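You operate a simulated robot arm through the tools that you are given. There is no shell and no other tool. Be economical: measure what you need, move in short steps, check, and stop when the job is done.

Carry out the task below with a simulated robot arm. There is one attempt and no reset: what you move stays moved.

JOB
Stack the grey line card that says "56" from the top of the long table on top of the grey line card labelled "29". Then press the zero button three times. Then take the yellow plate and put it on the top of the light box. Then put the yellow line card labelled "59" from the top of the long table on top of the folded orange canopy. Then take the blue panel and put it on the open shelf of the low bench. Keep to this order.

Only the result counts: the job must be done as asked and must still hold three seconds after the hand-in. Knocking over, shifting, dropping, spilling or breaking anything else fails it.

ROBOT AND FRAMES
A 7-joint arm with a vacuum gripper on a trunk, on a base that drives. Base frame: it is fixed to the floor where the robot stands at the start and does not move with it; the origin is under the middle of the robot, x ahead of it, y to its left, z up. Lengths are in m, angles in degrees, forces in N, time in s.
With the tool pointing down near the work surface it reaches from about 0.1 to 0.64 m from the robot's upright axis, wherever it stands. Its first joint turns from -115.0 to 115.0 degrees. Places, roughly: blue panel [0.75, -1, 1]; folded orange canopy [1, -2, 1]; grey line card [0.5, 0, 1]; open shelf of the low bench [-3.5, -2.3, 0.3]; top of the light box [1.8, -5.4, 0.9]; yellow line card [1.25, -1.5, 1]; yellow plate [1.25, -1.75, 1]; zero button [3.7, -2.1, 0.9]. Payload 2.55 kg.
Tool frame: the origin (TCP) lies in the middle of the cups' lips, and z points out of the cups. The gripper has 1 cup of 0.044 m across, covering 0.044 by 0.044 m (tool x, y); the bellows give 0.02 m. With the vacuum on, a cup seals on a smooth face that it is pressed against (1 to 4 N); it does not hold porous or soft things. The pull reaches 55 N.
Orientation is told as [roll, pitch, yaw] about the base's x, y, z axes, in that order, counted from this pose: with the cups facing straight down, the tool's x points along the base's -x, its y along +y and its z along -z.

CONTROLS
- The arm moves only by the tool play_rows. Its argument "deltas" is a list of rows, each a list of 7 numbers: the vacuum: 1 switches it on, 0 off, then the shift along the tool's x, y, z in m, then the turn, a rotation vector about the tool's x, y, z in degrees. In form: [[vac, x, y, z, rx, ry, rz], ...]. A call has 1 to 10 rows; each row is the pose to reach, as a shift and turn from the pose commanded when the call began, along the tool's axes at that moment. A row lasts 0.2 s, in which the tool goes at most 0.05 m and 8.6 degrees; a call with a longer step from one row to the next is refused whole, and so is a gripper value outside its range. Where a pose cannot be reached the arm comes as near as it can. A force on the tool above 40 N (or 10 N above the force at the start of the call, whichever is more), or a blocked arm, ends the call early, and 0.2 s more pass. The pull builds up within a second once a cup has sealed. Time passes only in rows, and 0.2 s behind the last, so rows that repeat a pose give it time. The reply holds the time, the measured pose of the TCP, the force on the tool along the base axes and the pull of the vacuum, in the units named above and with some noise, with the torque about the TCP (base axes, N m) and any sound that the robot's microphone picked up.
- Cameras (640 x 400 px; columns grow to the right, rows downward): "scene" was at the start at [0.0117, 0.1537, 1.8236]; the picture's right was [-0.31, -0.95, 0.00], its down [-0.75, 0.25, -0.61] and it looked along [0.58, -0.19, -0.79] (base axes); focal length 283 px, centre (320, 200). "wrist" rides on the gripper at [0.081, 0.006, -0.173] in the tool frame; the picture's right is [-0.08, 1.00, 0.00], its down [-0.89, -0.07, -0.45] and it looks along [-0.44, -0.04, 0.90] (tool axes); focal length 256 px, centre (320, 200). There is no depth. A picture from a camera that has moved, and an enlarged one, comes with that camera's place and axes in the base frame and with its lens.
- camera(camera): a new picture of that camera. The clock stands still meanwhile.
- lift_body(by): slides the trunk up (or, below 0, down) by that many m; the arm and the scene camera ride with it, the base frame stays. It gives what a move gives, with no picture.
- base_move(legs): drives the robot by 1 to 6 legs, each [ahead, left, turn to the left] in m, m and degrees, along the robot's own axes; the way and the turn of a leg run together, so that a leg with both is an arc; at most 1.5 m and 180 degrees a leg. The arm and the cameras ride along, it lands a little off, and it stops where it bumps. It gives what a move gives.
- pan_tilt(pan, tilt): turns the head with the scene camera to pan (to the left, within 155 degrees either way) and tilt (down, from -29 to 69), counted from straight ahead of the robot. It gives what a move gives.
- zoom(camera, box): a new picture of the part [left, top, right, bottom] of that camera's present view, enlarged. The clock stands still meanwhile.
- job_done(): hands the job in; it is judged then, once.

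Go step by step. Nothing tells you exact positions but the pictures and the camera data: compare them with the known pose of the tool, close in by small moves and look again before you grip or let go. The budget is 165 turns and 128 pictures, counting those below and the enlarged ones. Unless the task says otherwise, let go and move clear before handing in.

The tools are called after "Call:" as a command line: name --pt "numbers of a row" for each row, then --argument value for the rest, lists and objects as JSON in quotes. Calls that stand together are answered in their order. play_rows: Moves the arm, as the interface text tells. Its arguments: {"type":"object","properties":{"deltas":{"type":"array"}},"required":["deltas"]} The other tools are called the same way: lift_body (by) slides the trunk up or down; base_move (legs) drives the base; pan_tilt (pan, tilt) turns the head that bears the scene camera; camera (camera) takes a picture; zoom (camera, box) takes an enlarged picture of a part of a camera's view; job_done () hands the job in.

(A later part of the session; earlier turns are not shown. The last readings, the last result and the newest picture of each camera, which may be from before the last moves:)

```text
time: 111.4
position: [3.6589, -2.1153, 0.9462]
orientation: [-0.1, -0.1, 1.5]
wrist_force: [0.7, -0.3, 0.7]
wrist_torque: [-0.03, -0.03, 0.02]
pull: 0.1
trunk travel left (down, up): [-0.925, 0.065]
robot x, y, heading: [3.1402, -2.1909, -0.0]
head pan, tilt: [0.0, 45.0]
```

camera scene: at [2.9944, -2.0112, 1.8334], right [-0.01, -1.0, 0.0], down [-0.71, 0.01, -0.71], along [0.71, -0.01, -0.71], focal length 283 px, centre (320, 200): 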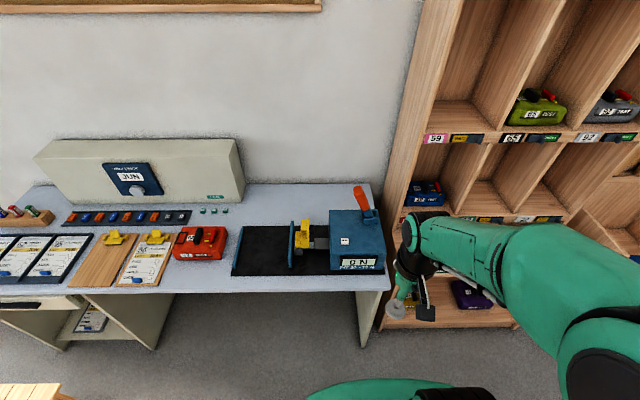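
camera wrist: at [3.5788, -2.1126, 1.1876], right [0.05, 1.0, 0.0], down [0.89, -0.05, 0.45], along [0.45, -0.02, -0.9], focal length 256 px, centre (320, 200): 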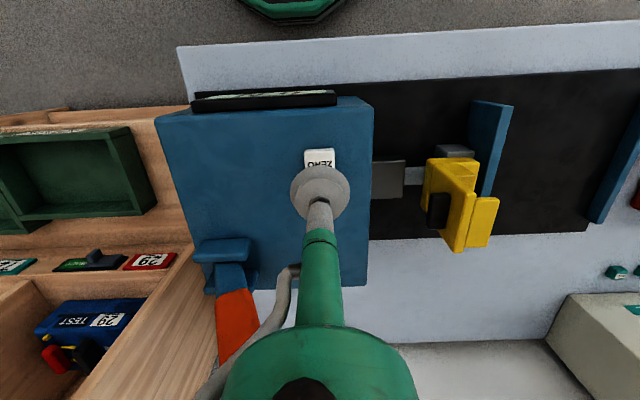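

Call:
play_rows --pt "0 0 0 0.003 0 0 0" --pt "0 0 0 0.006 0 0 0" --pt "0 0 0 0.009 0 0 0" --pt "0 0 0 0.009 0 0 0"

Call:
zoom --camera "wrist" --box '[220, 110, 420, 250]'

```text
time: 112.4
position: [3.6596, -2.1167, 0.9403]
orientation: [0.0, -0.2, 1.6]
wrist_force: [0.5, 0.4, 1.5]
wrist_torque: [-0.02, 0.01, -0.01]
pull: 0.1
trunk travel left (down, up): [-0.925, 0.065]
robot x, y, heading: [3.1411, -2.1843, 0.4]
head pan, tilt: [0.0, 45.0]
```

```text
2.86 times, centred on (320, 180) of wrist
camera zoom: at [3.5791, -2.1129, 1.1112], right [0.05, 1.0, 0.0], down [0.89, -0.04, 0.45], along [0.45, -0.02, -0.89], focal length 731 px, centre (320, 257)
```

zoom: 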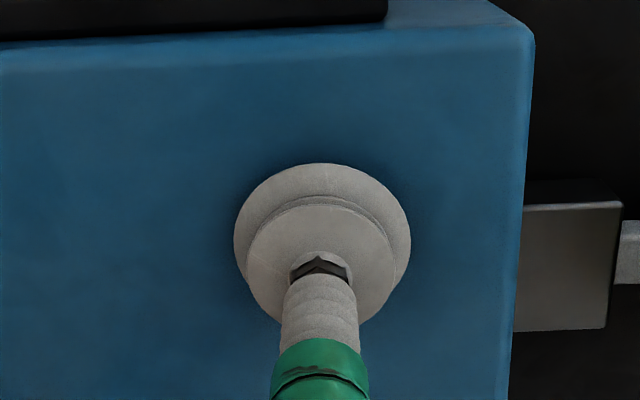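

Touching. I press further and listen for a click.

Call:
play_rows --pt "0 0 0 0.004 0 0 0" --pt "0 0 0 0.008 0 0 0" --pt "0 0 0 0.012 0 0 0" --pt "0 0 0 0.012 0 0 0"

```text
time: 113.4
position: [3.6588, -2.1171, 0.9273]
orientation: [-0.1, 0.0, 1.7]
wrist_force: [1.1, 0.4, 4.6]
wrist_torque: [0.01, 0.02, 0.0]
pull: 0.1
trunk travel left (down, up): [-0.925, 0.065]
robot x, y, heading: [3.1377, -2.1916, -0.1]
head pan, tilt: [0.0, 45.0]
heard: click
```

One click. I lift fully off, then press a second time.

Call:
play_rows --pt "0 0 0 -0.008 0 0 0" --pt "0 0 0 -0.016 0 0 0" --pt "0 0 0 -0.025 0 0 0" --pt "0 0 0 -0.025 0 0 0" --pt "0 0 0 -0.025 0 0 0"

Call:
play_rows --pt "0 0 0 0.008 0 0 0" --pt "0 0 0 0.013 0 0 0" --pt "0 0 0 0.018 0 0 0" --pt "0 0 0 0.022 0 0 0" --pt "0 0 0 0.025 0 0 0" --pt "0 0 0 0.025 0 0 0"

```text
time: 114.6
position: [3.6576, -2.1153, 0.9519]
orientation: [0.0, 0.0, 1.6]
wrist_force: [0.6, -0.1, -0.6]
wrist_torque: [0.0, 0.01, 0.02]
pull: 0.1
trunk travel left (down, up): [-0.925, 0.065]
robot x, y, heading: [3.14, -2.1891, 0.1]
head pan, tilt: [0.0, 45.0]
```

```text
time: 116.0
position: [3.6581, -2.1157, 0.9288]
orientation: [0.0, 0.0, 1.6]
wrist_force: [-0.1, 1.5, 4.5]
wrist_torque: [-0.07, -0.03, 0.03]
pull: 0.1
trunk travel left (down, up): [-0.925, 0.065]
robot x, y, heading: [3.1383, -2.1887, -0.1]
head pan, tilt: [0.0, 45.0]
heard: click
```

Second click. Lift off and press the third time, then leave.

Call:
play_rows --pt "0 0 0 -0.008 0 0 0" --pt "0 0 0 -0.016 0 0 0" --pt "0 0 0 -0.025 0 0 0" --pt "0 0 0 -0.025 0 0 0" --pt "0 0 0 -0.025 0 0 0"

Call:
play_rows --pt "0 0 0 0.008 0 0 0" --pt "0 0 0 0.013 0 0 0" --pt "0 0 0 0.018 0 0 0" --pt "0 0 0 0.022 0 0 0" --pt "0 0 0 0.025 0 0 0" --pt "0 0 0 0.025 0 0 0"

Call:
play_rows --pt "0 0 0 -0.01 0 0 0" --pt "0 0 0 -0.03 0 0 0" --pt "0 0 0 -0.08 0 0 0" --pt "0 0 0 -0.13 0 0 0" --pt "0 0.04 0 -0.16 0 0 0" --pt "0 0.09 0 -0.18 0 0 0" --pt "0 0.135 0 -0.2 0 0 0" --pt "0 0.18 0 -0.22 0 0 0" --pt "0 0.22 0 -0.24 0 0 0" --pt "0 0.24 0 -0.28 0 0 0"

```text
time: 117.2
position: [3.659, -2.1153, 0.9534]
orientation: [-0.1, 0.1, 1.5]
wrist_force: [-0.1, 0.3, -0.4]
wrist_torque: [0.0, -0.02, 0.03]
pull: 0.1
trunk travel left (down, up): [-0.925, 0.065]
robot x, y, heading: [3.1403, -2.1889, -0.2]
head pan, tilt: [0.0, 45.0]
```

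```text
time: 118.6
position: [3.6583, -2.1157, 0.9279]
orientation: [0.1, -0.2, 1.6]
wrist_force: [2.2, 0.9, 4.3]
wrist_torque: [-0.07, 0.05, -0.04]
pull: 0.1
trunk travel left (down, up): [-0.925, 0.065]
robot x, y, heading: [3.1408, -2.1881, 0.2]
head pan, tilt: [0.0, 45.0]
heard: click
```

```text
refused: row 6 steps farther than a row can; nothing moved
```

Three clicks heard. I lift the arm off and retract.

Call:
play_rows --pt "0 0 0 -0.01 0 0 0" --pt "0 0 0 -0.04 0 0 0" --pt "0 0 0 -0.085 0 0 0" --pt "0 0 0 -0.13 0 0 0" --pt "0 0.03 0 -0.16 0 0 0" --pt "0 0.07 0 -0.18 0 0 0" --pt "0 0.11 0 -0.2 0 0 0" --pt "0 0.15 0 -0.22 0 0 0" --pt "0 0.19 0 -0.24 0 0 0" --pt "0 0.23 0 -0.26 0 0 0"

Call:
base_move --legs '[[-0.7, 0, 0], [0, 0, 179.8], [0.45, -0.4, 0]]'

Call:
pan_tilt --pan 0 --tilt 38

Call:
camera --camera "scene"

```text
time: 120.8
position: [3.4247, -2.1219, 1.1864]
orientation: [0.0, -0.1, 1.5]
wrist_force: [-0.3, -0.5, -0.2]
wrist_torque: [-0.02, -0.05, 0.01]
pull: 0.0
trunk travel left (down, up): [-0.925, 0.065]
robot x, y, heading: [3.1389, -2.1921, 0.1]
head pan, tilt: [0.0, 45.0]
```

```text
time: 134.6
position: [1.7511, -1.8099, 1.186]
orientation: [0.0, 0.0, 175.8]
wrist_force: [0.2, -0.1, -0.2]
wrist_torque: [0.02, 0.02, -0.03]
pull: 0.0
trunk travel left (down, up): [-0.925, 0.065]
robot x, y, heading: [2.0447, -1.7709, 174.3]
head pan, tilt: [0.0, 45.0]
```

```text
time: 135.3
position: [1.7511, -1.8097, 1.1852]
orientation: [0.1, 0.0, 175.8]
wrist_force: [0.7, -0.4, 0.1]
wrist_torque: [-0.01, 0.03, 0.01]
pull: 0.1
trunk travel left (down, up): [-0.925, 0.065]
robot x, y, heading: [2.0455, -1.7725, 173.8]
head pan, tilt: [0.0, 38.0]
```

```text
55 pictures are left
camera scene: at [2.0004, -1.945, 1.8436], right [0.1, 0.99, 0.0], down [0.61, -0.06, -0.79], along [-0.78, 0.08, -0.62], focal length 283 px, centre (320, 200)
```

scene: 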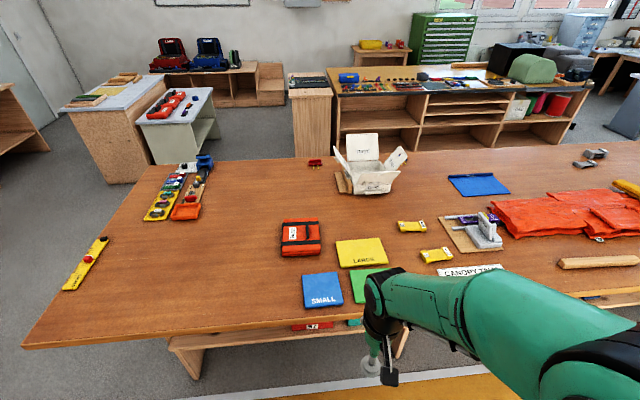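

I'm on the far side; the yellow "LARGE" plate is near (1.22, -1.69) and the canopy near (1.14, -1.94). I drive closer and square up.

Call:
base_move --legs '[[0.26, 0, 6]]'

Call:
pan_tilt --pan 0 --tilt 50

Call:
camera --camera "scene"

Call:
camera --camera "wrist"

```text
time: 137.2
position: [1.4976, -1.8285, 1.1856]
orientation: [0.0, 0.1, -178.0]
wrist_force: [-0.2, -0.3, 0.0]
wrist_torque: [0.0, 0.0, 0.01]
pull: 0.0
trunk travel left (down, up): [-0.925, 0.065]
robot x, y, heading: [1.7798, -1.7627, -179.5]
head pan, tilt: [0.0, 38.0]
```

```text
time: 137.9
position: [1.4972, -1.8278, 1.1862]
orientation: [0.0, 0.0, -178.0]
wrist_force: [-1.1, 0.0, 0.2]
wrist_torque: [-0.03, 0.01, 0.01]
pull: 0.1
trunk travel left (down, up): [-0.925, 0.065]
robot x, y, heading: [1.7846, -1.7586, -179.3]
head pan, tilt: [0.0, 50.0]
```

```text
54 pictures are left
camera scene: at [1.7686, -1.9366, 1.8265], right [-0.01, 1.0, 0.0], down [0.77, 0.01, -0.64], along [-0.64, 0.0, -0.77], focal length 283 px, centre (320, 200)
```

scene: 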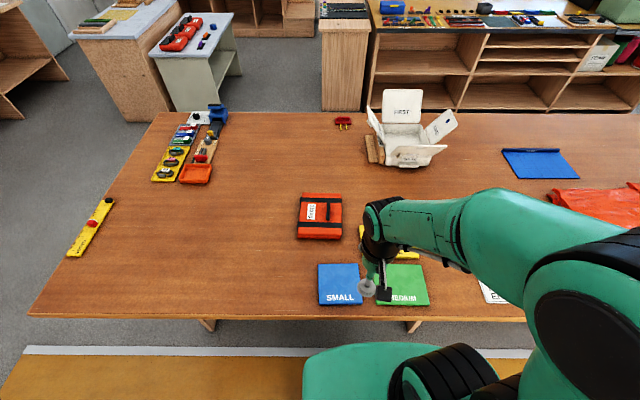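

```text
53 pictures are left
camera wrist: at [1.5787, -1.8332, 1.3577], right [-0.04, -1.0, 0.0], down [-0.89, 0.04, 0.45], along [-0.45, 0.02, -0.9], focal length 256 px, centre (320, 200)
```

wrist: 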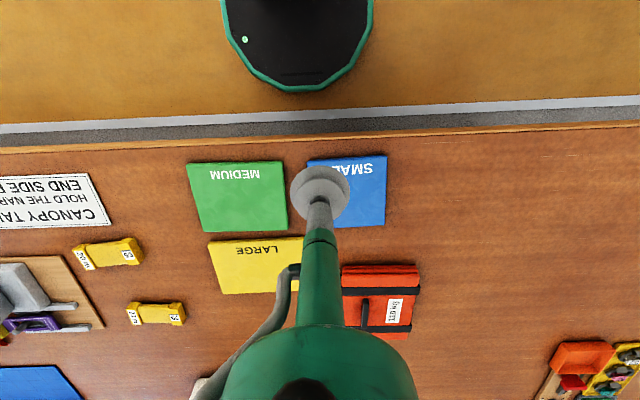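

Call:
play_rows --pt "0 -0.03 -0.017 0.01 0 0 0" --pt "0 -0.062 -0.034 0.025 0 0 0" --pt "0 -0.097 -0.053 0.04 0 0 0" --pt "0 -0.132 -0.072 0.055 0 0 0" --pt "0 -0.167 -0.091 0.07 0 0 0" --pt "0 -0.202 -0.11 0.085 0 0 0" --pt "0 -0.237 -0.13 0.1 0 0 0" --pt "0 -0.265 -0.145 0.115 0 0 0" --pt "0 -0.277 -0.1517 0.13 0 0 0" --pt "0 -0.277 -0.1517 0.13 0 0 0"

Call:
camera --camera "wrist"

```text
time: 140.1
position: [1.2143, -1.6858, 1.0536]
orientation: [0.1, 0.0, -178.0]
wrist_force: [1.0, -0.6, 1.1]
wrist_torque: [-0.01, 0.0, 0.04]
pull: 0.1
trunk travel left (down, up): [-0.925, 0.065]
robot x, y, heading: [1.7842, -1.7577, -179.7]
head pan, tilt: [0.0, 50.0]
```

```text
52 pictures are left
camera wrist: at [1.2954, -1.6901, 1.2261], right [-0.04, -1.0, 0.0], down [-0.89, 0.04, 0.45], along [-0.45, 0.02, -0.9], focal length 256 px, centre (320, 200)
```

wrist: 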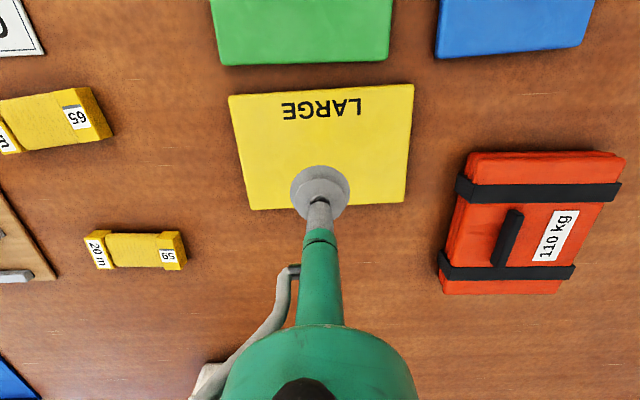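

Plate centre confirmed. I descend over it with vacuum off.

Call:
play_rows --pt "0 0.003 0.005 0.03 0 0 0" --pt "0 0.003 0.005 0.06 0 0 0" --pt "0 0.003 0.005 0.09 0 0 0" --pt "0 0.003 0.005 0.105 0 0 0" --pt "0 0.003 0.005 0.112 0 0 0" --pt "0 0.003 0.005 0.112 0 0 0"

Call:
zoom --camera "wrist" --box '[200, 100, 440, 250]'

```text
time: 141.5
position: [1.2165, -1.6933, 0.9437]
orientation: [0.0, -0.1, -178.0]
wrist_force: [0.5, 0.1, -1.0]
wrist_torque: [0.0, -0.01, -0.03]
pull: 0.0
trunk travel left (down, up): [-0.925, 0.065]
robot x, y, heading: [1.7843, -1.758, -179.5]
head pan, tilt: [0.0, 50.0]
```

```text
2.67 times, centred on (320, 175) of wrist
camera zoom: at [1.2975, -1.6966, 1.1152], right [-0.04, -1.0, 0.0], down [-0.89, 0.04, 0.45], along [-0.45, 0.02, -0.9], focal length 683 px, centre (320, 267)
```

zoom: 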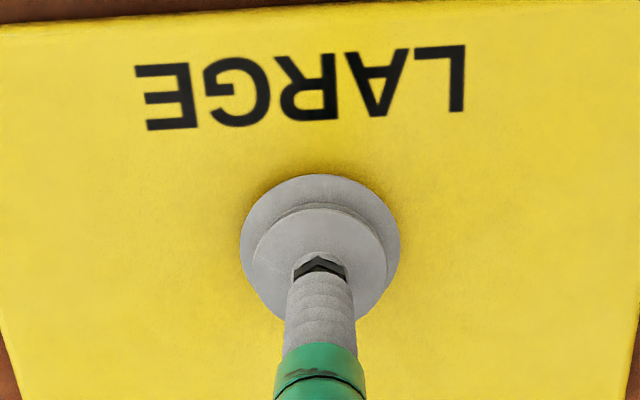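

Call:
play_rows --pt "0 0 0 0.004 0 0 0" --pt "0 0 0 0.008 0 0 0" --pt "0 0 0 0.01 0 0 0" --pt "0 0 0 0.01 0 0 0"

Call:
play_rows --pt "0 0 0 0.002 0 0 0" --pt "0 0 0 0.004 0 0 0" --pt "0 0 0 0.004 0 0 0" --pt "0 0 0 0.004 0 0 0"

```text
time: 142.5
position: [1.2176, -1.6928, 0.934]
orientation: [0.0, 0.0, -178.0]
wrist_force: [0.2, -0.3, -0.1]
wrist_torque: [0.01, 0.01, 0.04]
pull: 0.0
trunk travel left (down, up): [-0.925, 0.065]
robot x, y, heading: [1.7859, -1.7597, -179.7]
head pan, tilt: [0.0, 50.0]
```

```text
time: 143.5
position: [1.218, -1.692, 0.9294]
orientation: [0.1, -0.1, -178.1]
wrist_force: [-0.1, 0.2, 1.1]
wrist_torque: [0.02, -0.04, 0.0]
pull: 0.0
trunk travel left (down, up): [-0.925, 0.065]
robot x, y, heading: [1.7869, -1.7627, -179.6]
head pan, tilt: [0.0, 50.0]
```

Contact begins (1.1 N). Press a bit more, vacuum on, then lift slowly.

Call:
play_rows --pt "0 0 0 0.003 0 0 0" --pt "1 0 0 0.003 0 0 0" --pt "1 0 0 0.003 0 0 0" --pt "1 0 0 0.003 0 0 0" --pt "1 0 0 0.003 0 0 0" --pt "1 0 0 0.003 0 0 0"

Call:
play_rows --pt "1 0 0 -0.002 0 0 0" --pt "1 0 0 -0.006 0 0 0" --pt "1 0 0 -0.012 0 0 0" --pt "1 0 0 -0.02 0 0 0" --pt "1 0 0 -0.035 0 0 0" --pt "1 0 0 -0.055 0 0 0" --pt "1 0 0 -0.08 0 0 0" --pt "1 0 0 -0.11 0 0 0" --pt "1 0 0 -0.14 0 0 0"

Call:
camera --camera "wrist"

```text
time: 144.9
position: [1.2183, -1.6929, 0.9273]
orientation: [0.0, -0.1, -177.9]
wrist_force: [-2.5, 0.3, 1.7]
wrist_torque: [0.04, -0.03, 0.01]
pull: 55.0
trunk travel left (down, up): [-0.925, 0.065]
robot x, y, heading: [1.781, -1.7594, -179.6]
head pan, tilt: [0.0, 50.0]
```

```text
time: 146.9
position: [1.2194, -1.6915, 1.0653]
orientation: [0.0, 0.0, -178.0]
wrist_force: [1.1, -0.5, -5.7]
wrist_torque: [-0.02, -0.05, -0.02]
pull: 55.1
trunk travel left (down, up): [-0.925, 0.065]
robot x, y, heading: [1.786, -1.76, -179.7]
head pan, tilt: [0.0, 50.0]
```

```text
50 pictures are left
camera wrist: at [1.3008, -1.6955, 1.2378], right [-0.04, -1.0, 0.0], down [-0.89, 0.04, 0.44], along [-0.44, 0.02, -0.9], focal length 256 px, centre (320, 200)
```

wrist: 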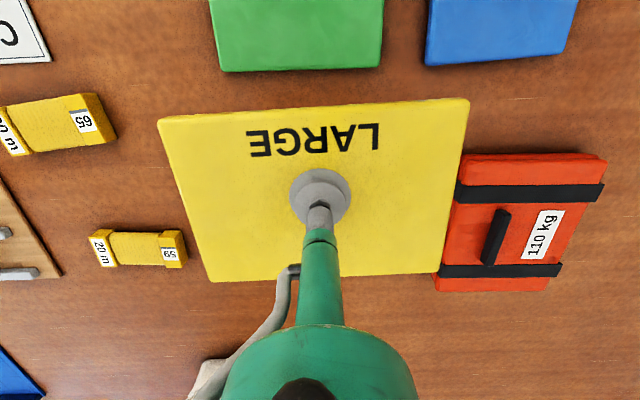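

The plate is held (≈0.6 kg). I raise and retract it, peek at the yellow card labels, then drive toward the light box.

Call:
zoom --camera "wrist" --box '[0, 80, 200, 280]'

Call:
play_rows --pt "1 0.01 0 -0.03 0 0 0" --pt "1 0.03 0 -0.07 0 0 0" --pt "1 0.06 0 -0.1 0 0 0" --pt "1 0.09 0 -0.12 0 0 0" --pt "1 0.125 0 -0.14 0 0 0" --pt "1 0.16 0 -0.15 0 0 0" --pt "1 0.195 0 -0.15 0 0 0" --pt "1 0.22 0 -0.15 0 0 0"

Call:
base_move --legs '[[-0.55, 0, 0], [0, 0, 89.5], [1.4, 0, 0], [1.0, 0, 0]]'

Call:
pan_tilt --pan 0 --tilt 28

Call:
camera --camera "scene"

```text
2.00 times, centred on (100, 180) of wrist
camera zoom: at [1.3008, -1.6955, 1.2378], right [-0.04, -1.0, 0.0], down [-0.89, 0.04, 0.44], along [-0.44, 0.02, -0.9], focal length 512 px, centre (760, 240)
```

zoom: 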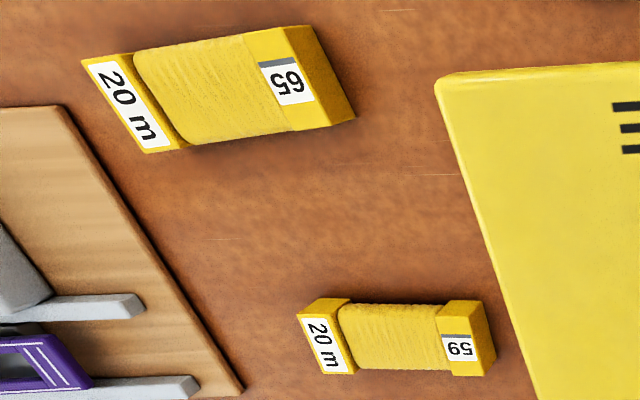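

```text
time: 148.7
position: [1.441, -1.6835, 1.2121]
orientation: [0.0, -0.1, -178.0]
wrist_force: [0.4, 0.6, -5.5]
wrist_torque: [0.0, -0.01, 0.01]
pull: 54.8
trunk travel left (down, up): [-0.925, 0.065]
robot x, y, heading: [1.7858, -1.7587, -179.6]
head pan, tilt: [0.0, 50.0]
```

```text
time: 167.0
position: [2.2924, -4.5111, 1.2116]
orientation: [-0.1, -0.1, -86.2]
wrist_force: [0.2, -0.3, -4.2]
wrist_torque: [0.04, -0.03, -0.04]
pull: 54.6
trunk travel left (down, up): [-0.925, 0.065]
robot x, y, heading: [2.357, -4.1663, -87.9]
head pan, tilt: [0.0, 50.0]
```

```text
time: 167.9
position: [2.2932, -4.5116, 1.2114]
orientation: [0.0, 0.1, -86.2]
wrist_force: [-0.1, -0.4, -5.3]
wrist_torque: [0.05, 0.0, 0.0]
pull: 54.5
trunk travel left (down, up): [-0.925, 0.065]
robot x, y, heading: [2.3579, -4.1627, -87.8]
head pan, tilt: [0.0, 28.0]
```

```text
48 pictures are left
camera scene: at [2.5363, -4.188, 1.8591], right [-1.0, -0.04, 0.0], down [-0.02, 0.47, -0.88], along [0.03, -0.88, -0.47], focal length 283 px, centre (320, 200)
```

scene: 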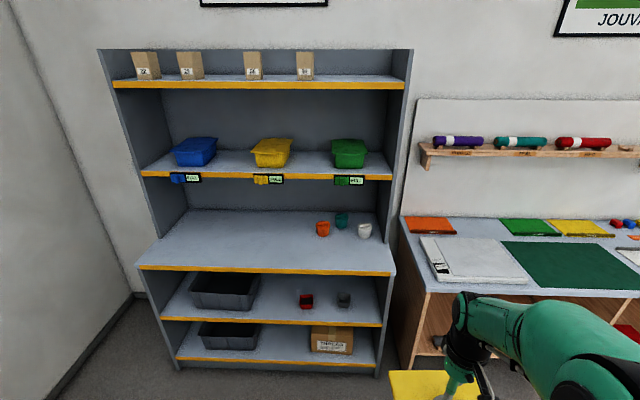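

The light box (white slab) is near (1.76, -5.36). I drive to about (1.8, -4.78).

Call:
base_move --legs '[[0.6, -0.57, -2]]'

Call:
pan_tilt --pan 0 --tilt 52

Call:
camera --camera "scene"

Call:
camera --camera "wrist"

```text
time: 172.3
position: [1.7333, -5.1171, 1.2112]
orientation: [-0.1, 0.0, -88.1]
wrist_force: [-0.4, -0.2, -5.3]
wrist_torque: [0.09, -0.01, 0.01]
pull: 55.2
trunk travel left (down, up): [-0.925, 0.065]
robot x, y, heading: [1.8071, -4.7712, -89.6]
head pan, tilt: [0.0, 28.0]
```

```text
time: 173.1
position: [1.7324, -5.116, 1.2104]
orientation: [0.0, 0.0, -88.1]
wrist_force: [0.7, 0.3, -5.0]
wrist_torque: [0.02, -0.03, 0.0]
pull: 55.8
trunk travel left (down, up): [-0.925, 0.065]
robot x, y, heading: [1.8096, -4.7699, -89.9]
head pan, tilt: [0.0, 52.0]
```

```text
47 pictures are left
camera scene: at [1.9865, -4.7859, 1.8238], right [-1.0, 0.0, 0.0], down [0.0, 0.79, -0.62], along [0.0, -0.62, -0.79], focal length 283 px, centre (320, 200)
```

scene: 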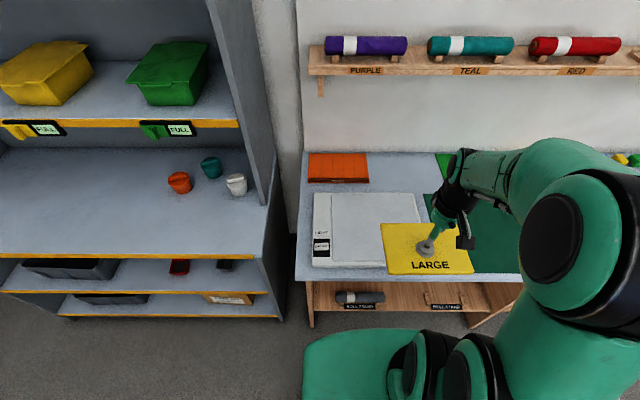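

```text
46 pictures are left
camera wrist: at [1.7369, -5.0363, 1.3841], right [1.0, -0.05, 0.0], down [-0.04, -0.89, 0.45], along [-0.02, -0.44, -0.9], focal length 256 px, centre (320, 200)
```

wrist: 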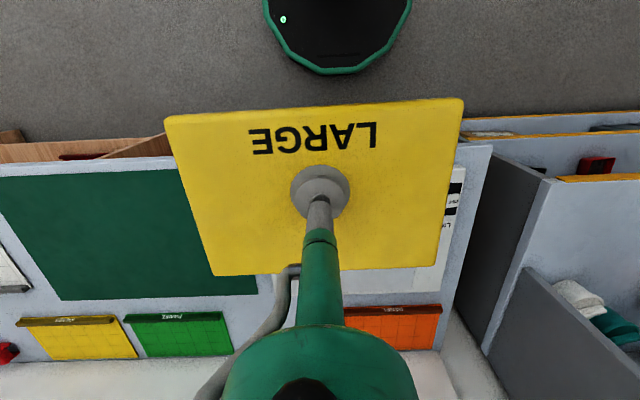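

Light box spans x 1.58–2.01, y −5.54…−5.21 (switch strip on its left). I'll place the plate centred at (1.76, −5.37).

Call:
play_rows --pt "1 -0.03 0.002 0.01 0 0 0" --pt "1 -0.065 0.005 0.025 0 0 0" --pt "1 -0.1 0.008 0.04 0 0 0" --pt "1 -0.135 0.01 0.06 0 0 0" --pt "1 -0.17 0.013 0.08 0 0 0" --pt "1 -0.2 0.015 0.1 0 0 0" --pt "1 -0.23 0.017 0.13 0 0 0" --pt "1 -0.25 0.0187 0.165 0 0 0" --pt "1 -0.2537 0.0187 0.2 0 0 0" --pt "1 -0.2537 0.0187 0.2 0 0 0"

Call:
zoom --camera "scene" --box '[280, 140, 480, 290]'

```text
time: 175.3
position: [1.7561, -5.3674, 1.0117]
orientation: [-0.1, 0.0, -88.1]
wrist_force: [0.7, -0.4, -4.9]
wrist_torque: [0.02, -0.01, 0.0]
pull: 54.4
trunk travel left (down, up): [-0.925, 0.065]
robot x, y, heading: [1.809, -4.7732, -89.6]
head pan, tilt: [0.0, 52.0]
```

```text
2.67 times, centred on (380, 215) of scene
camera zoom: at [1.9865, -4.7855, 1.8238], right [-1.0, 0.0, 0.0], down [0.0, 0.79, -0.62], along [0.0, -0.62, -0.79], focal length 755 px, centre (160, 160)
```

zoom: 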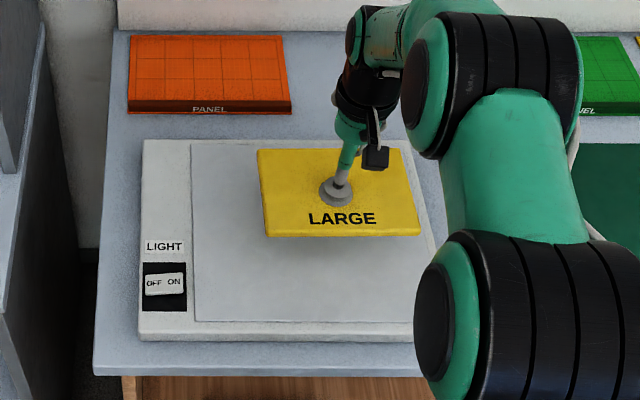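

Call:
play_rows --pt "1 0 0 0.03 0 0 0" --pt "1 0 0 0.055 0 0 0" --pt "1 0 0 0.07 0 0 0" --pt "1 0 0 0.078 0 0 0" --pt "1 0 0 0.078 0 0 0"

Call:
zoom --camera "scene" --box '[300, 170, 460, 290]'

```text
time: 176.5
position: [1.7594, -5.3693, 0.9327]
orientation: [0.0, 0.0, -88.1]
wrist_force: [0.2, -0.4, -4.7]
wrist_torque: [0.08, 0.01, 0.03]
pull: 55.1
trunk travel left (down, up): [-0.925, 0.065]
robot x, y, heading: [1.8084, -4.772, -89.9]
head pan, tilt: [0.0, 52.0]
```

```text
3.33 times, centred on (380, 230) of scene
camera zoom: at [1.9863, -4.7862, 1.8238], right [-1.0, 0.0, 0.0], down [0.0, 0.79, -0.62], along [0.0, -0.62, -0.79], focal length 944 px, centre (120, 100)
```

zoom: 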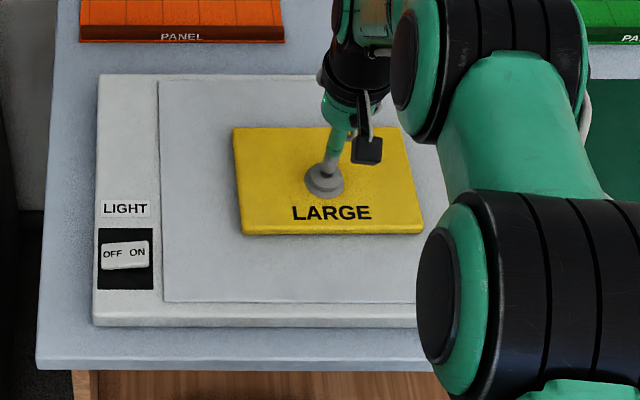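

Centred and close. I lower in small steps until the weight comes off.

Call:
play_rows --pt "1 0 0 0.003 0 0 0" --pt "1 0 0 0.006 0 0 0" --pt "1 0 0 0.009 0 0 0" --pt "1 0 0 0.012 0 0 0" --pt "1 0 0 0.012 0 0 0"

Call:
play_rows --pt "1 0 0 0.002 0 0 0" --pt "1 0 0 0.004 0 0 0" --pt "1 0 0 0.006 0 0 0" --pt "1 0 0 0.008 0 0 0" --pt "1 0 0 0.008 0 0 0"

```text
time: 177.7
position: [1.7586, -5.3709, 0.9268]
orientation: [-0.1, -0.7, -88.2]
wrist_force: [-3.7, 1.6, 33.1]
wrist_torque: [0.24, 0.04, 0.04]
pull: 55.2
trunk travel left (down, up): [-0.925, 0.065]
robot x, y, heading: [1.8122, -4.7725, -89.6]
head pan, tilt: [0.0, 52.0]
```

```text
time: 178.9
position: [1.7578, -5.3712, 0.92]
orientation: [-0.1, -0.7, -88.1]
wrist_force: [-3.3, 0.5, 33.8]
wrist_torque: [0.11, -0.02, 0.0]
pull: 54.9
trunk travel left (down, up): [-0.925, 0.065]
robot x, y, heading: [1.8129, -4.7714, -90.0]
head pan, tilt: [0.0, 52.0]
```

Contact (33 N, too hard). I ease off, then release.

Call:
play_rows --pt "1 0 0 -0.006 0 0 0" --pt "1 0 0 -0.009 0 0 0" --pt "1 0 0 -0.009 0 0 0"

Call:
zoom --camera "scene" --box '[300, 170, 460, 290]'

```text
time: 179.7
position: [1.7612, -5.3651, 0.9194]
orientation: [0.1, 0.7, -88.0]
wrist_force: [0.3, 0.4, -3.5]
wrist_torque: [-0.13, 0.21, 0.0]
pull: 54.8
trunk travel left (down, up): [-0.925, 0.065]
robot x, y, heading: [1.8083, -4.7734, -89.7]
head pan, tilt: [0.0, 52.0]
```

```text
3.33 times, centred on (380, 230) of scene
camera zoom: at [1.9867, -4.7854, 1.8235], right [-1.0, 0.0, 0.0], down [0.0, 0.79, -0.62], along [0.0, -0.62, -0.79], focal length 944 px, centre (120, 100)
```

zoom: 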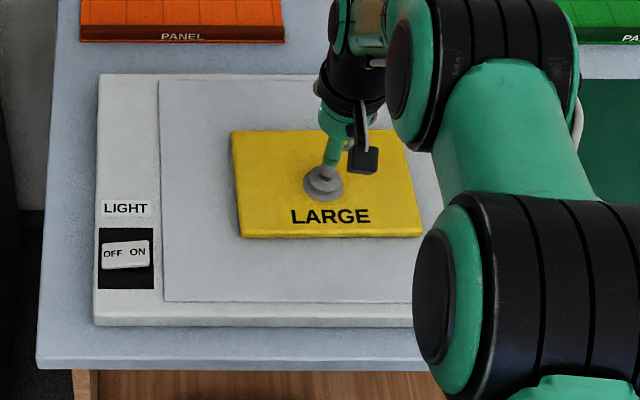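

Call:
play_rows --pt "1 0 0 0.002 0 0 0" --pt "0 0 0 0.002 0 0 0" --pt "0 0 0 0.002 0 0 0" --pt "0 0 0 0.002 0 0 0" --pt "0 0 0 0.002 0 0 0" --pt "0 0 0 -0.002 0 0 0" --pt "0 0 0 -0.008 0 0 0" --pt "0 0 0 -0.016 0 0 0" --pt "0 0 0 -0.03 0 0 0"

Call:
zoom --camera "scene" --box '[300, 170, 460, 290]'

```text
time: 181.7
position: [1.7596, -5.368, 0.953]
orientation: [0.1, 0.0, -88.1]
wrist_force: [-0.6, 0.2, -0.8]
wrist_torque: [-0.01, 0.0, -0.02]
pull: 0.0
trunk travel left (down, up): [-0.925, 0.065]
robot x, y, heading: [1.8102, -4.7694, -89.7]
head pan, tilt: [0.0, 52.0]
```

```text
3.33 times, centred on (380, 230) of scene
camera zoom: at [1.9865, -4.7853, 1.8238], right [-1.0, 0.0, 0.0], down [0.0, 0.79, -0.62], along [0.0, -0.62, -0.79], focal length 944 px, centre (120, 100)
```

zoom: 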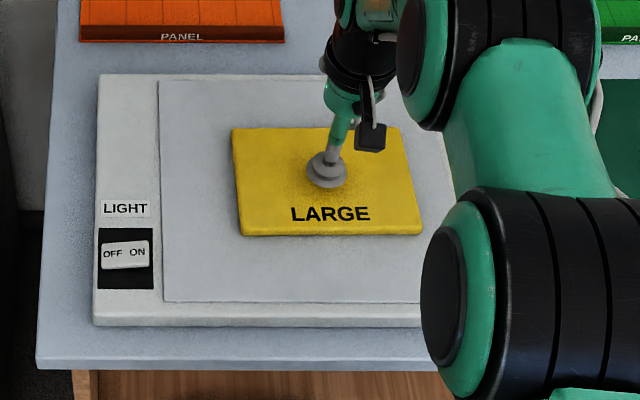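

The plate rests on the light box. I raise, retract and drive back to the far side of the long table.

Call:
play_rows --pt "0 0 0 -0.04 0 0 0" --pt "0 0 0 -0.085 0 0 0" --pt "0 0.02 0 -0.13 0 0 0" --pt "0 0.05 0 -0.165 0 0 0" --pt "0 0.09 0 -0.19 0 0 0" --pt "0 0.13 0 -0.21 0 0 0" --pt "0 0.17 0 -0.23 0 0 0" --pt "0 0.21 0 -0.25 0 0 0" --pt "0 0.25 0 -0.26 0 0 0" --pt "0 0.28 0 -0.26 0 0 0"

Call:
base_move --legs '[[-0.4, 0, 0], [0, 0.5, 0], [-1.5, 0, 0], [-1.1, 0, 0], [0, 0, -90], [0.42, 0, 0]]'

Call:
pan_tilt --pan 5 --tilt 50

Call:
camera --camera "scene"

```text
time: 183.9
position: [1.7497, -5.0871, 1.2139]
orientation: [0.0, 0.0, -88.1]
wrist_force: [-0.4, -0.1, 0.4]
wrist_torque: [-0.03, -0.02, -0.01]
pull: 0.1
trunk travel left (down, up): [-0.925, 0.065]
robot x, y, heading: [1.8101, -4.774, -89.7]
head pan, tilt: [0.0, 52.0]
```

```text
time: 207.3
position: [1.4759, -1.7634, 1.214]
orientation: [0.1, 0.0, -174.8]
wrist_force: [-0.2, -0.2, 0.0]
wrist_torque: [0.03, -0.02, 0.01]
pull: 0.1
trunk travel left (down, up): [-0.925, 0.065]
robot x, y, heading: [1.7989, -1.805, -176.6]
head pan, tilt: [0.0, 52.0]
```

```text
time: 207.9
position: [1.476, -1.7627, 1.2124]
orientation: [0.1, 0.0, -174.8]
wrist_force: [0.3, -0.1, 0.2]
wrist_torque: [-0.01, 0.04, 0.01]
pull: 0.0
trunk travel left (down, up): [-0.925, 0.065]
robot x, y, heading: [1.7971, -1.8035, -176.4]
head pan, tilt: [5.0, 50.0]
```

```text
41 pictures are left
camera scene: at [1.7912, -1.9878, 1.8264], right [-0.15, 0.99, 0.0], down [0.76, 0.11, -0.64], along [-0.64, -0.09, -0.77], focal length 283 px, centre (320, 200)
```

scene: 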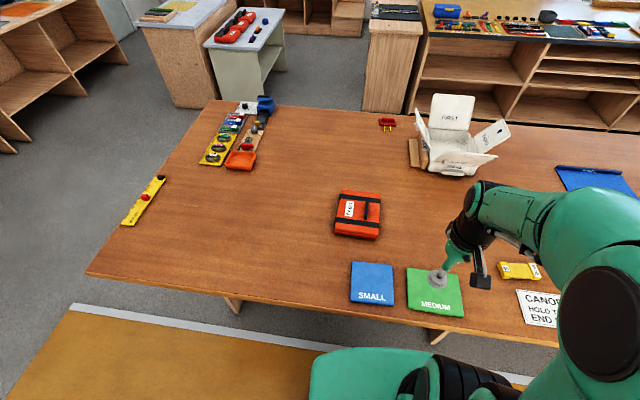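

Call:
zoom --camera "scene" --box '[490, 250, 560, 295]'

```text
8.89 times, centred on (525, 272) of scene
camera zoom: at [1.7912, -1.9878, 1.8264], right [-0.15, 0.99, 0.0], down [0.76, 0.11, -0.64], along [-0.64, -0.09, -0.77], focal length 2518 px, centre (-1502, -444)
```

zoom: 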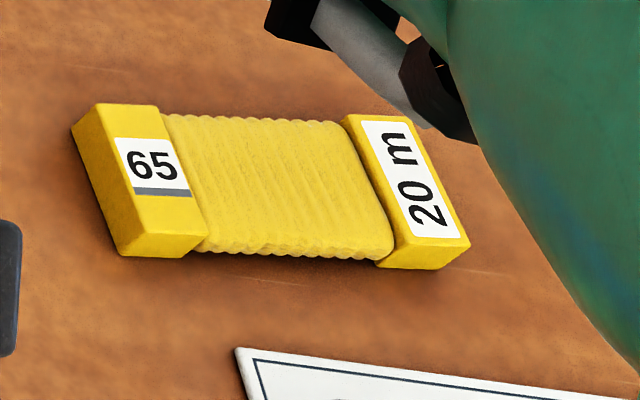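

That one is 65, so "59" is the other yellow card, near (1.085, −1.42). I shift the base over toward it.

Call:
base_move --legs '[[0.05, -0.365, -3.6]]'

Call:
play_rows --pt "0 -0.03 0 0 0 0 0" --pt "0 -0.07 0 0.01 0 0 0" --pt "0 -0.11 0 0.03 0 0 0" --pt "0 -0.15 0 0.05 0 0 0" --pt "0 -0.19 0 0.07 0 0 0" --pt "0 -0.23 0 0.09 0 0 0" --pt "0 -0.26 0 0.11 0 0 0" --pt "0 -0.26 0 0.11 0 0 0"

Call:
camera --camera "wrist"

```text
time: 210.2
position: [1.4202, -1.3897, 1.2139]
orientation: [0.0, 0.1, -178.6]
wrist_force: [0.5, 0.4, 0.1]
wrist_torque: [-0.04, -0.01, 0.0]
pull: 0.1
trunk travel left (down, up): [-0.925, 0.065]
robot x, y, heading: [1.7386, -1.4525, 179.9]
head pan, tilt: [5.0, 50.0]
```

```text
time: 212.0
position: [1.1619, -1.3974, 1.104]
orientation: [0.0, 0.0, -178.6]
wrist_force: [-0.2, 0.1, -0.1]
wrist_torque: [0.0, 0.02, 0.02]
pull: 0.1
trunk travel left (down, up): [-0.925, 0.065]
robot x, y, heading: [1.7366, -1.4489, 179.7]
head pan, tilt: [5.0, 50.0]
```

```text
39 pictures are left
camera wrist: at [1.2433, -1.4018, 1.2753], right [-0.05, -1.0, 0.0], down [-0.89, 0.05, 0.45], along [-0.45, 0.02, -0.89], focal length 256 px, centre (320, 200)
```

wrist: 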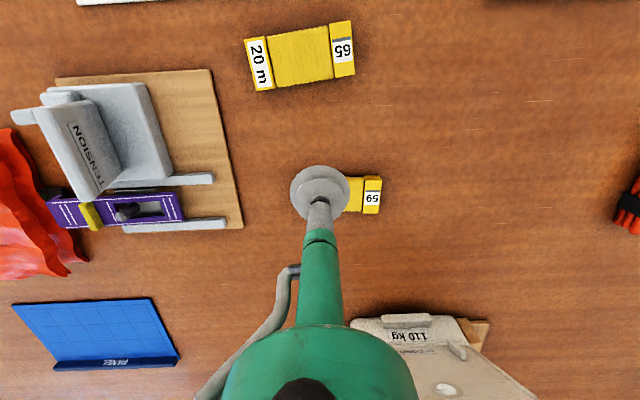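

Card 59 centre ≈ (1.082, −1.415), slightly out of reach; I move 3.5 cm closer and go over it.

Call:
base_move --legs '[[0.035, 0, 0]]'

Call:
play_rows --pt "0 -0.02 0.009 0.02 0 0 0" --pt "0 -0.044 0.017 0.04 0 0 0" --pt "0 -0.044 0.017 0.08 0 0 0" --pt "0 -0.044 0.017 0.11 0 0 0" --pt "0 -0.044 0.017 0.11 0 0 0"

Call:
camera --camera "wrist"

```text
time: 212.9
position: [1.1275, -1.3971, 1.1035]
orientation: [0.0, -0.1, -178.5]
wrist_force: [0.5, -0.3, 0.9]
wrist_torque: [0.01, 0.0, -0.04]
pull: 0.1
trunk travel left (down, up): [-0.925, 0.065]
robot x, y, heading: [1.7032, -1.4489, 179.8]
head pan, tilt: [5.0, 50.0]
```

```text
time: 214.1
position: [1.0832, -1.4165, 0.9934]
orientation: [0.1, 0.1, -178.5]
wrist_force: [-0.4, 0.1, 0.8]
wrist_torque: [0.0, 0.02, 0.04]
pull: 0.1
trunk travel left (down, up): [-0.925, 0.065]
robot x, y, heading: [1.7009, -1.454, 180.0]
head pan, tilt: [5.0, 50.0]
```

```text
38 pictures are left
camera wrist: at [1.1642, -1.4207, 1.1657], right [-0.05, -1.0, 0.0], down [-0.89, 0.05, 0.45], along [-0.45, 0.02, -0.9], focal length 256 px, centre (320, 200)
```

wrist: 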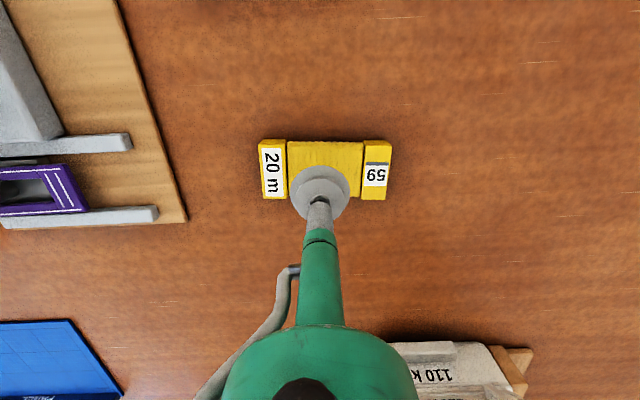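

Call:
play_rows --pt "0 -0.001 0.005 0.02 0 0 0" --pt "0 -0.001 0.005 0.04 0 0 0" --pt "0 -0.001 0.005 0.048 0 0 0" --pt "0 -0.001 0.005 0.054 0 0 0" --pt "0 -0.001 0.005 0.054 0 0 0"

Call:
play_rows --pt "0 0 0 0.002 0 0 0" --pt "0 0 0 0.004 0 0 0" --pt "0 0 0 0.004 0 0 0" --pt "0 0 0 0.004 0 0 0"

Call:
zoom --camera "wrist" --box '[220, 120, 420, 245]'

```text
time: 215.3
position: [1.0821, -1.419, 0.9398]
orientation: [-0.1, 0.0, -178.5]
wrist_force: [0.5, 0.3, 0.5]
wrist_torque: [-0.01, -0.02, -0.01]
pull: 0.0
trunk travel left (down, up): [-0.925, 0.065]
robot x, y, heading: [1.7036, -1.4535, 180.0]
head pan, tilt: [5.0, 50.0]
```

```text
time: 216.3
position: [1.0835, -1.4184, 0.9356]
orientation: [0.0, 0.0, -178.5]
wrist_force: [1.1, -0.2, 0.9]
wrist_torque: [0.0, 0.03, -0.04]
pull: 0.1
trunk travel left (down, up): [-0.925, 0.065]
robot x, y, heading: [1.7031, -1.4511, 179.6]
head pan, tilt: [5.0, 50.0]
```

```text
3.20 times, centred on (320, 182) of wrist
camera zoom: at [1.1641, -1.4244, 1.1075], right [-0.05, -1.0, 0.0], down [-0.89, 0.05, 0.45], along [-0.44, 0.02, -0.9], focal length 819 px, centre (320, 256)
```

zoom: 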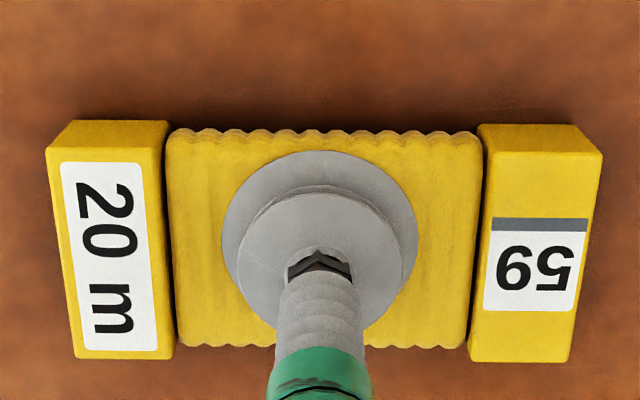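

Lip is about touching. Press slightly more, vacuum on.

Call:
play_rows --pt "0 0 0 0.002 0 0 0" --pt "0 0 0 0.003 0 0 0" --pt "1 0 0 0.003 0 0 0" --pt "1 0 0 0.003 0 0 0" --pt "1 0 0 0.003 0 0 0" --pt "1 0 0 0.003 0 0 0" --pt "1 0 0 0.003 0 0 0"

```text
time: 217.9
position: [1.0829, -1.4201, 0.931]
orientation: [0.0, 0.0, -178.5]
wrist_force: [-0.2, 0.8, 0.4]
wrist_torque: [-0.02, 0.06, 0.01]
pull: 54.9
trunk travel left (down, up): [-0.925, 0.065]
robot x, y, heading: [1.7054, -1.4516, 179.9]
head pan, tilt: [5.0, 50.0]
```

Sealed. Gentle lift and check.

Call:
play_rows --pt "1 0 0 -0.002 0 0 0" --pt "1 0 0 -0.006 0 0 0" --pt "1 0 0 -0.012 0 0 0" --pt "1 0 0 -0.02 0 0 0" --pt "1 0 0 -0.035 0 0 0" --pt "1 0 0 -0.05 0 0 0" --pt "1 0 0 -0.065 0 0 0"

Call:
zoom --camera "wrist" --box '[220, 120, 420, 245]'

```text
time: 219.5
position: [1.0834, -1.4205, 0.997]
orientation: [-0.1, -0.1, -178.5]
wrist_force: [-0.6, -0.8, -0.8]
wrist_torque: [-0.02, -0.06, 0.0]
pull: 55.3
trunk travel left (down, up): [-0.925, 0.065]
robot x, y, heading: [1.7025, -1.4526, 180.0]
head pan, tilt: [5.0, 50.0]
```

```text
3.20 times, centred on (320, 182) of wrist
camera zoom: at [1.1648, -1.4253, 1.1689], right [-0.05, -1.0, 0.0], down [-0.89, 0.05, 0.45], along [-0.44, 0.02, -0.9], focal length 819 px, centre (320, 256)
```

zoom: 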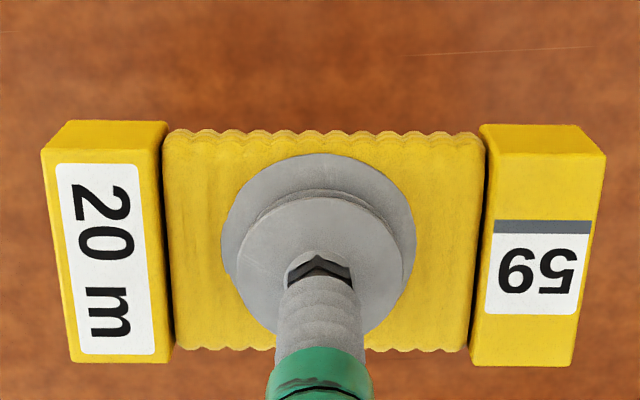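

Held. Raise, back off a bit, strafe toward the canopy.

Call:
play_rows --pt "1 0.01 0 -0.03 0 0 0" --pt "1 0.03 0 -0.06 0 0 0" --pt "1 0.06 0 -0.085 0 0 0" --pt "1 0.09 0 -0.1 0 0 0" --pt "1 0.11 0 -0.11 0 0 0" --pt "1 0.11 0 -0.11 0 0 0"

Call:
base_move --legs '[[-0.1, 0, 0], [0, 0.45, 0], [0.07, 0, 0]]'

Call:
pan_tilt --pan 0 --tilt 55

Call:
camera --camera "scene"

Call:
camera --camera "wrist"

```text
time: 220.9
position: [1.1908, -1.4206, 1.1073]
orientation: [0.0, 0.0, -178.5]
wrist_force: [0.0, 0.2, 0.1]
wrist_torque: [0.01, -0.03, 0.0]
pull: 55.0
trunk travel left (down, up): [-0.925, 0.065]
robot x, y, heading: [1.7007, -1.4496, 179.7]
head pan, tilt: [5.0, 50.0]
```

```text
time: 225.0
position: [1.2207, -1.8801, 1.1071]
orientation: [0.0, 0.0, -178.4]
wrist_force: [0.2, -0.5, -1.1]
wrist_torque: [0.03, -0.01, -0.02]
pull: 55.5
trunk travel left (down, up): [-0.925, 0.065]
robot x, y, heading: [1.7325, -1.9104, 180.0]
head pan, tilt: [5.0, 50.0]
```

```text
time: 225.7
position: [1.2193, -1.8812, 1.1075]
orientation: [0.0, 0.0, -178.4]
wrist_force: [0.7, 0.2, -1.3]
wrist_torque: [0.0, 0.0, 0.01]
pull: 54.9
trunk travel left (down, up): [-0.925, 0.065]
robot x, y, heading: [1.7323, -1.9091, 179.8]
head pan, tilt: [0.0, 55.0]
```

```text
35 pictures are left
camera scene: at [1.7205, -2.087, 1.82], right [0.0, 1.0, 0.0], down [0.82, 0.0, -0.57], along [-0.57, 0.0, -0.82], focal length 283 px, centre (320, 200)
```

scene: 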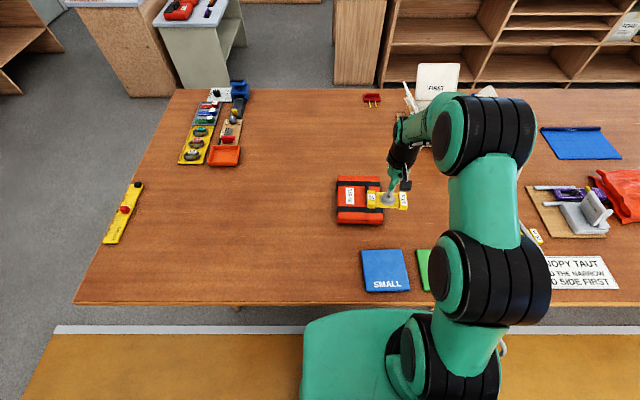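

```text
34 pictures are left
camera wrist: at [1.302, -1.8851, 1.2798], right [-0.05, -1.0, 0.0], down [-0.89, 0.05, 0.44], along [-0.44, 0.02, -0.9], focal length 256 px, centre (320, 200)
```

wrist: 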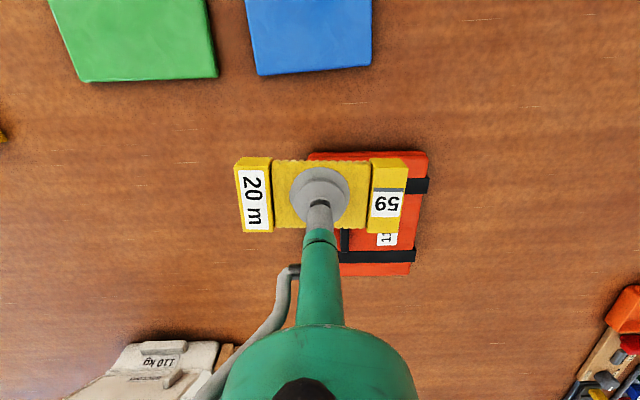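

Canopy spans x≈1.02–1.21, y≈−2.02…−1.865, with two straps along y and a handle near the middle. I'll lay the card lengthwise across both straps beside the handle, so I turn the tool 90°.

Call:
play_rows --pt "1 0 0 -0.01 0 0 8" --pt "1 0 0 -0.02 0 0 16" --pt "1 0 0 -0.02 0 0 24" --pt "1 0 0 -0.02 0 0 32" --pt "1 0 0 -0.02 0 0 40" --pt "1 0 0 -0.02 0 0 48" --pt "1 0 0 -0.02 0 0 56" --pt "1 0 0 -0.02 0 0 64" --pt "1 0 0 -0.02 0 0 72" --pt "1 0 0 -0.02 0 0 80"

Call:
play_rows --pt "1 0 0 0 0 0 5" --pt "1 0 0 0 0 0 10" --pt "1 0.02 0.02 0 0 0 10" --pt "1 0.05 0.04 0 0 0 10" --pt "1 0.075 0.07 0 0 0 10" --pt "1 0.09 0.095 0 0 0 10" --pt "1 0.09 0.095 0 0 0 10"

Call:
camera --camera "wrist"

```text
time: 227.9
position: [1.2212, -1.8806, 1.1272]
orientation: [0.0, 0.0, 101.5]
wrist_force: [-0.6, 0.5, -0.2]
wrist_torque: [-0.03, 0.02, 0.02]
pull: 54.4
trunk travel left (down, up): [-0.925, 0.065]
robot x, y, heading: [1.7311, -1.9072, 179.9]
head pan, tilt: [0.0, 55.0]
```

```text
time: 229.5
position: [1.1464, -1.9877, 1.129]
orientation: [0.0, 0.0, 91.6]
wrist_force: [0.1, -0.7, -0.2]
wrist_torque: [0.01, 0.02, -0.01]
pull: 54.7
trunk travel left (down, up): [-0.925, 0.065]
robot x, y, heading: [1.7277, -1.9108, 180.1]
head pan, tilt: [0.0, 55.0]
```

```text
33 pictures are left
camera wrist: at [1.1427, -2.0691, 1.3016], right [-1.0, 0.05, 0.0], down [0.05, 0.89, 0.45], along [0.02, 0.44, -0.9], focal length 256 px, centre (320, 200)
```

wrist: 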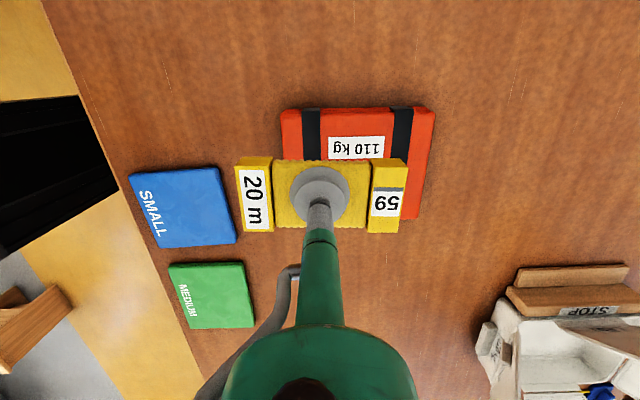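

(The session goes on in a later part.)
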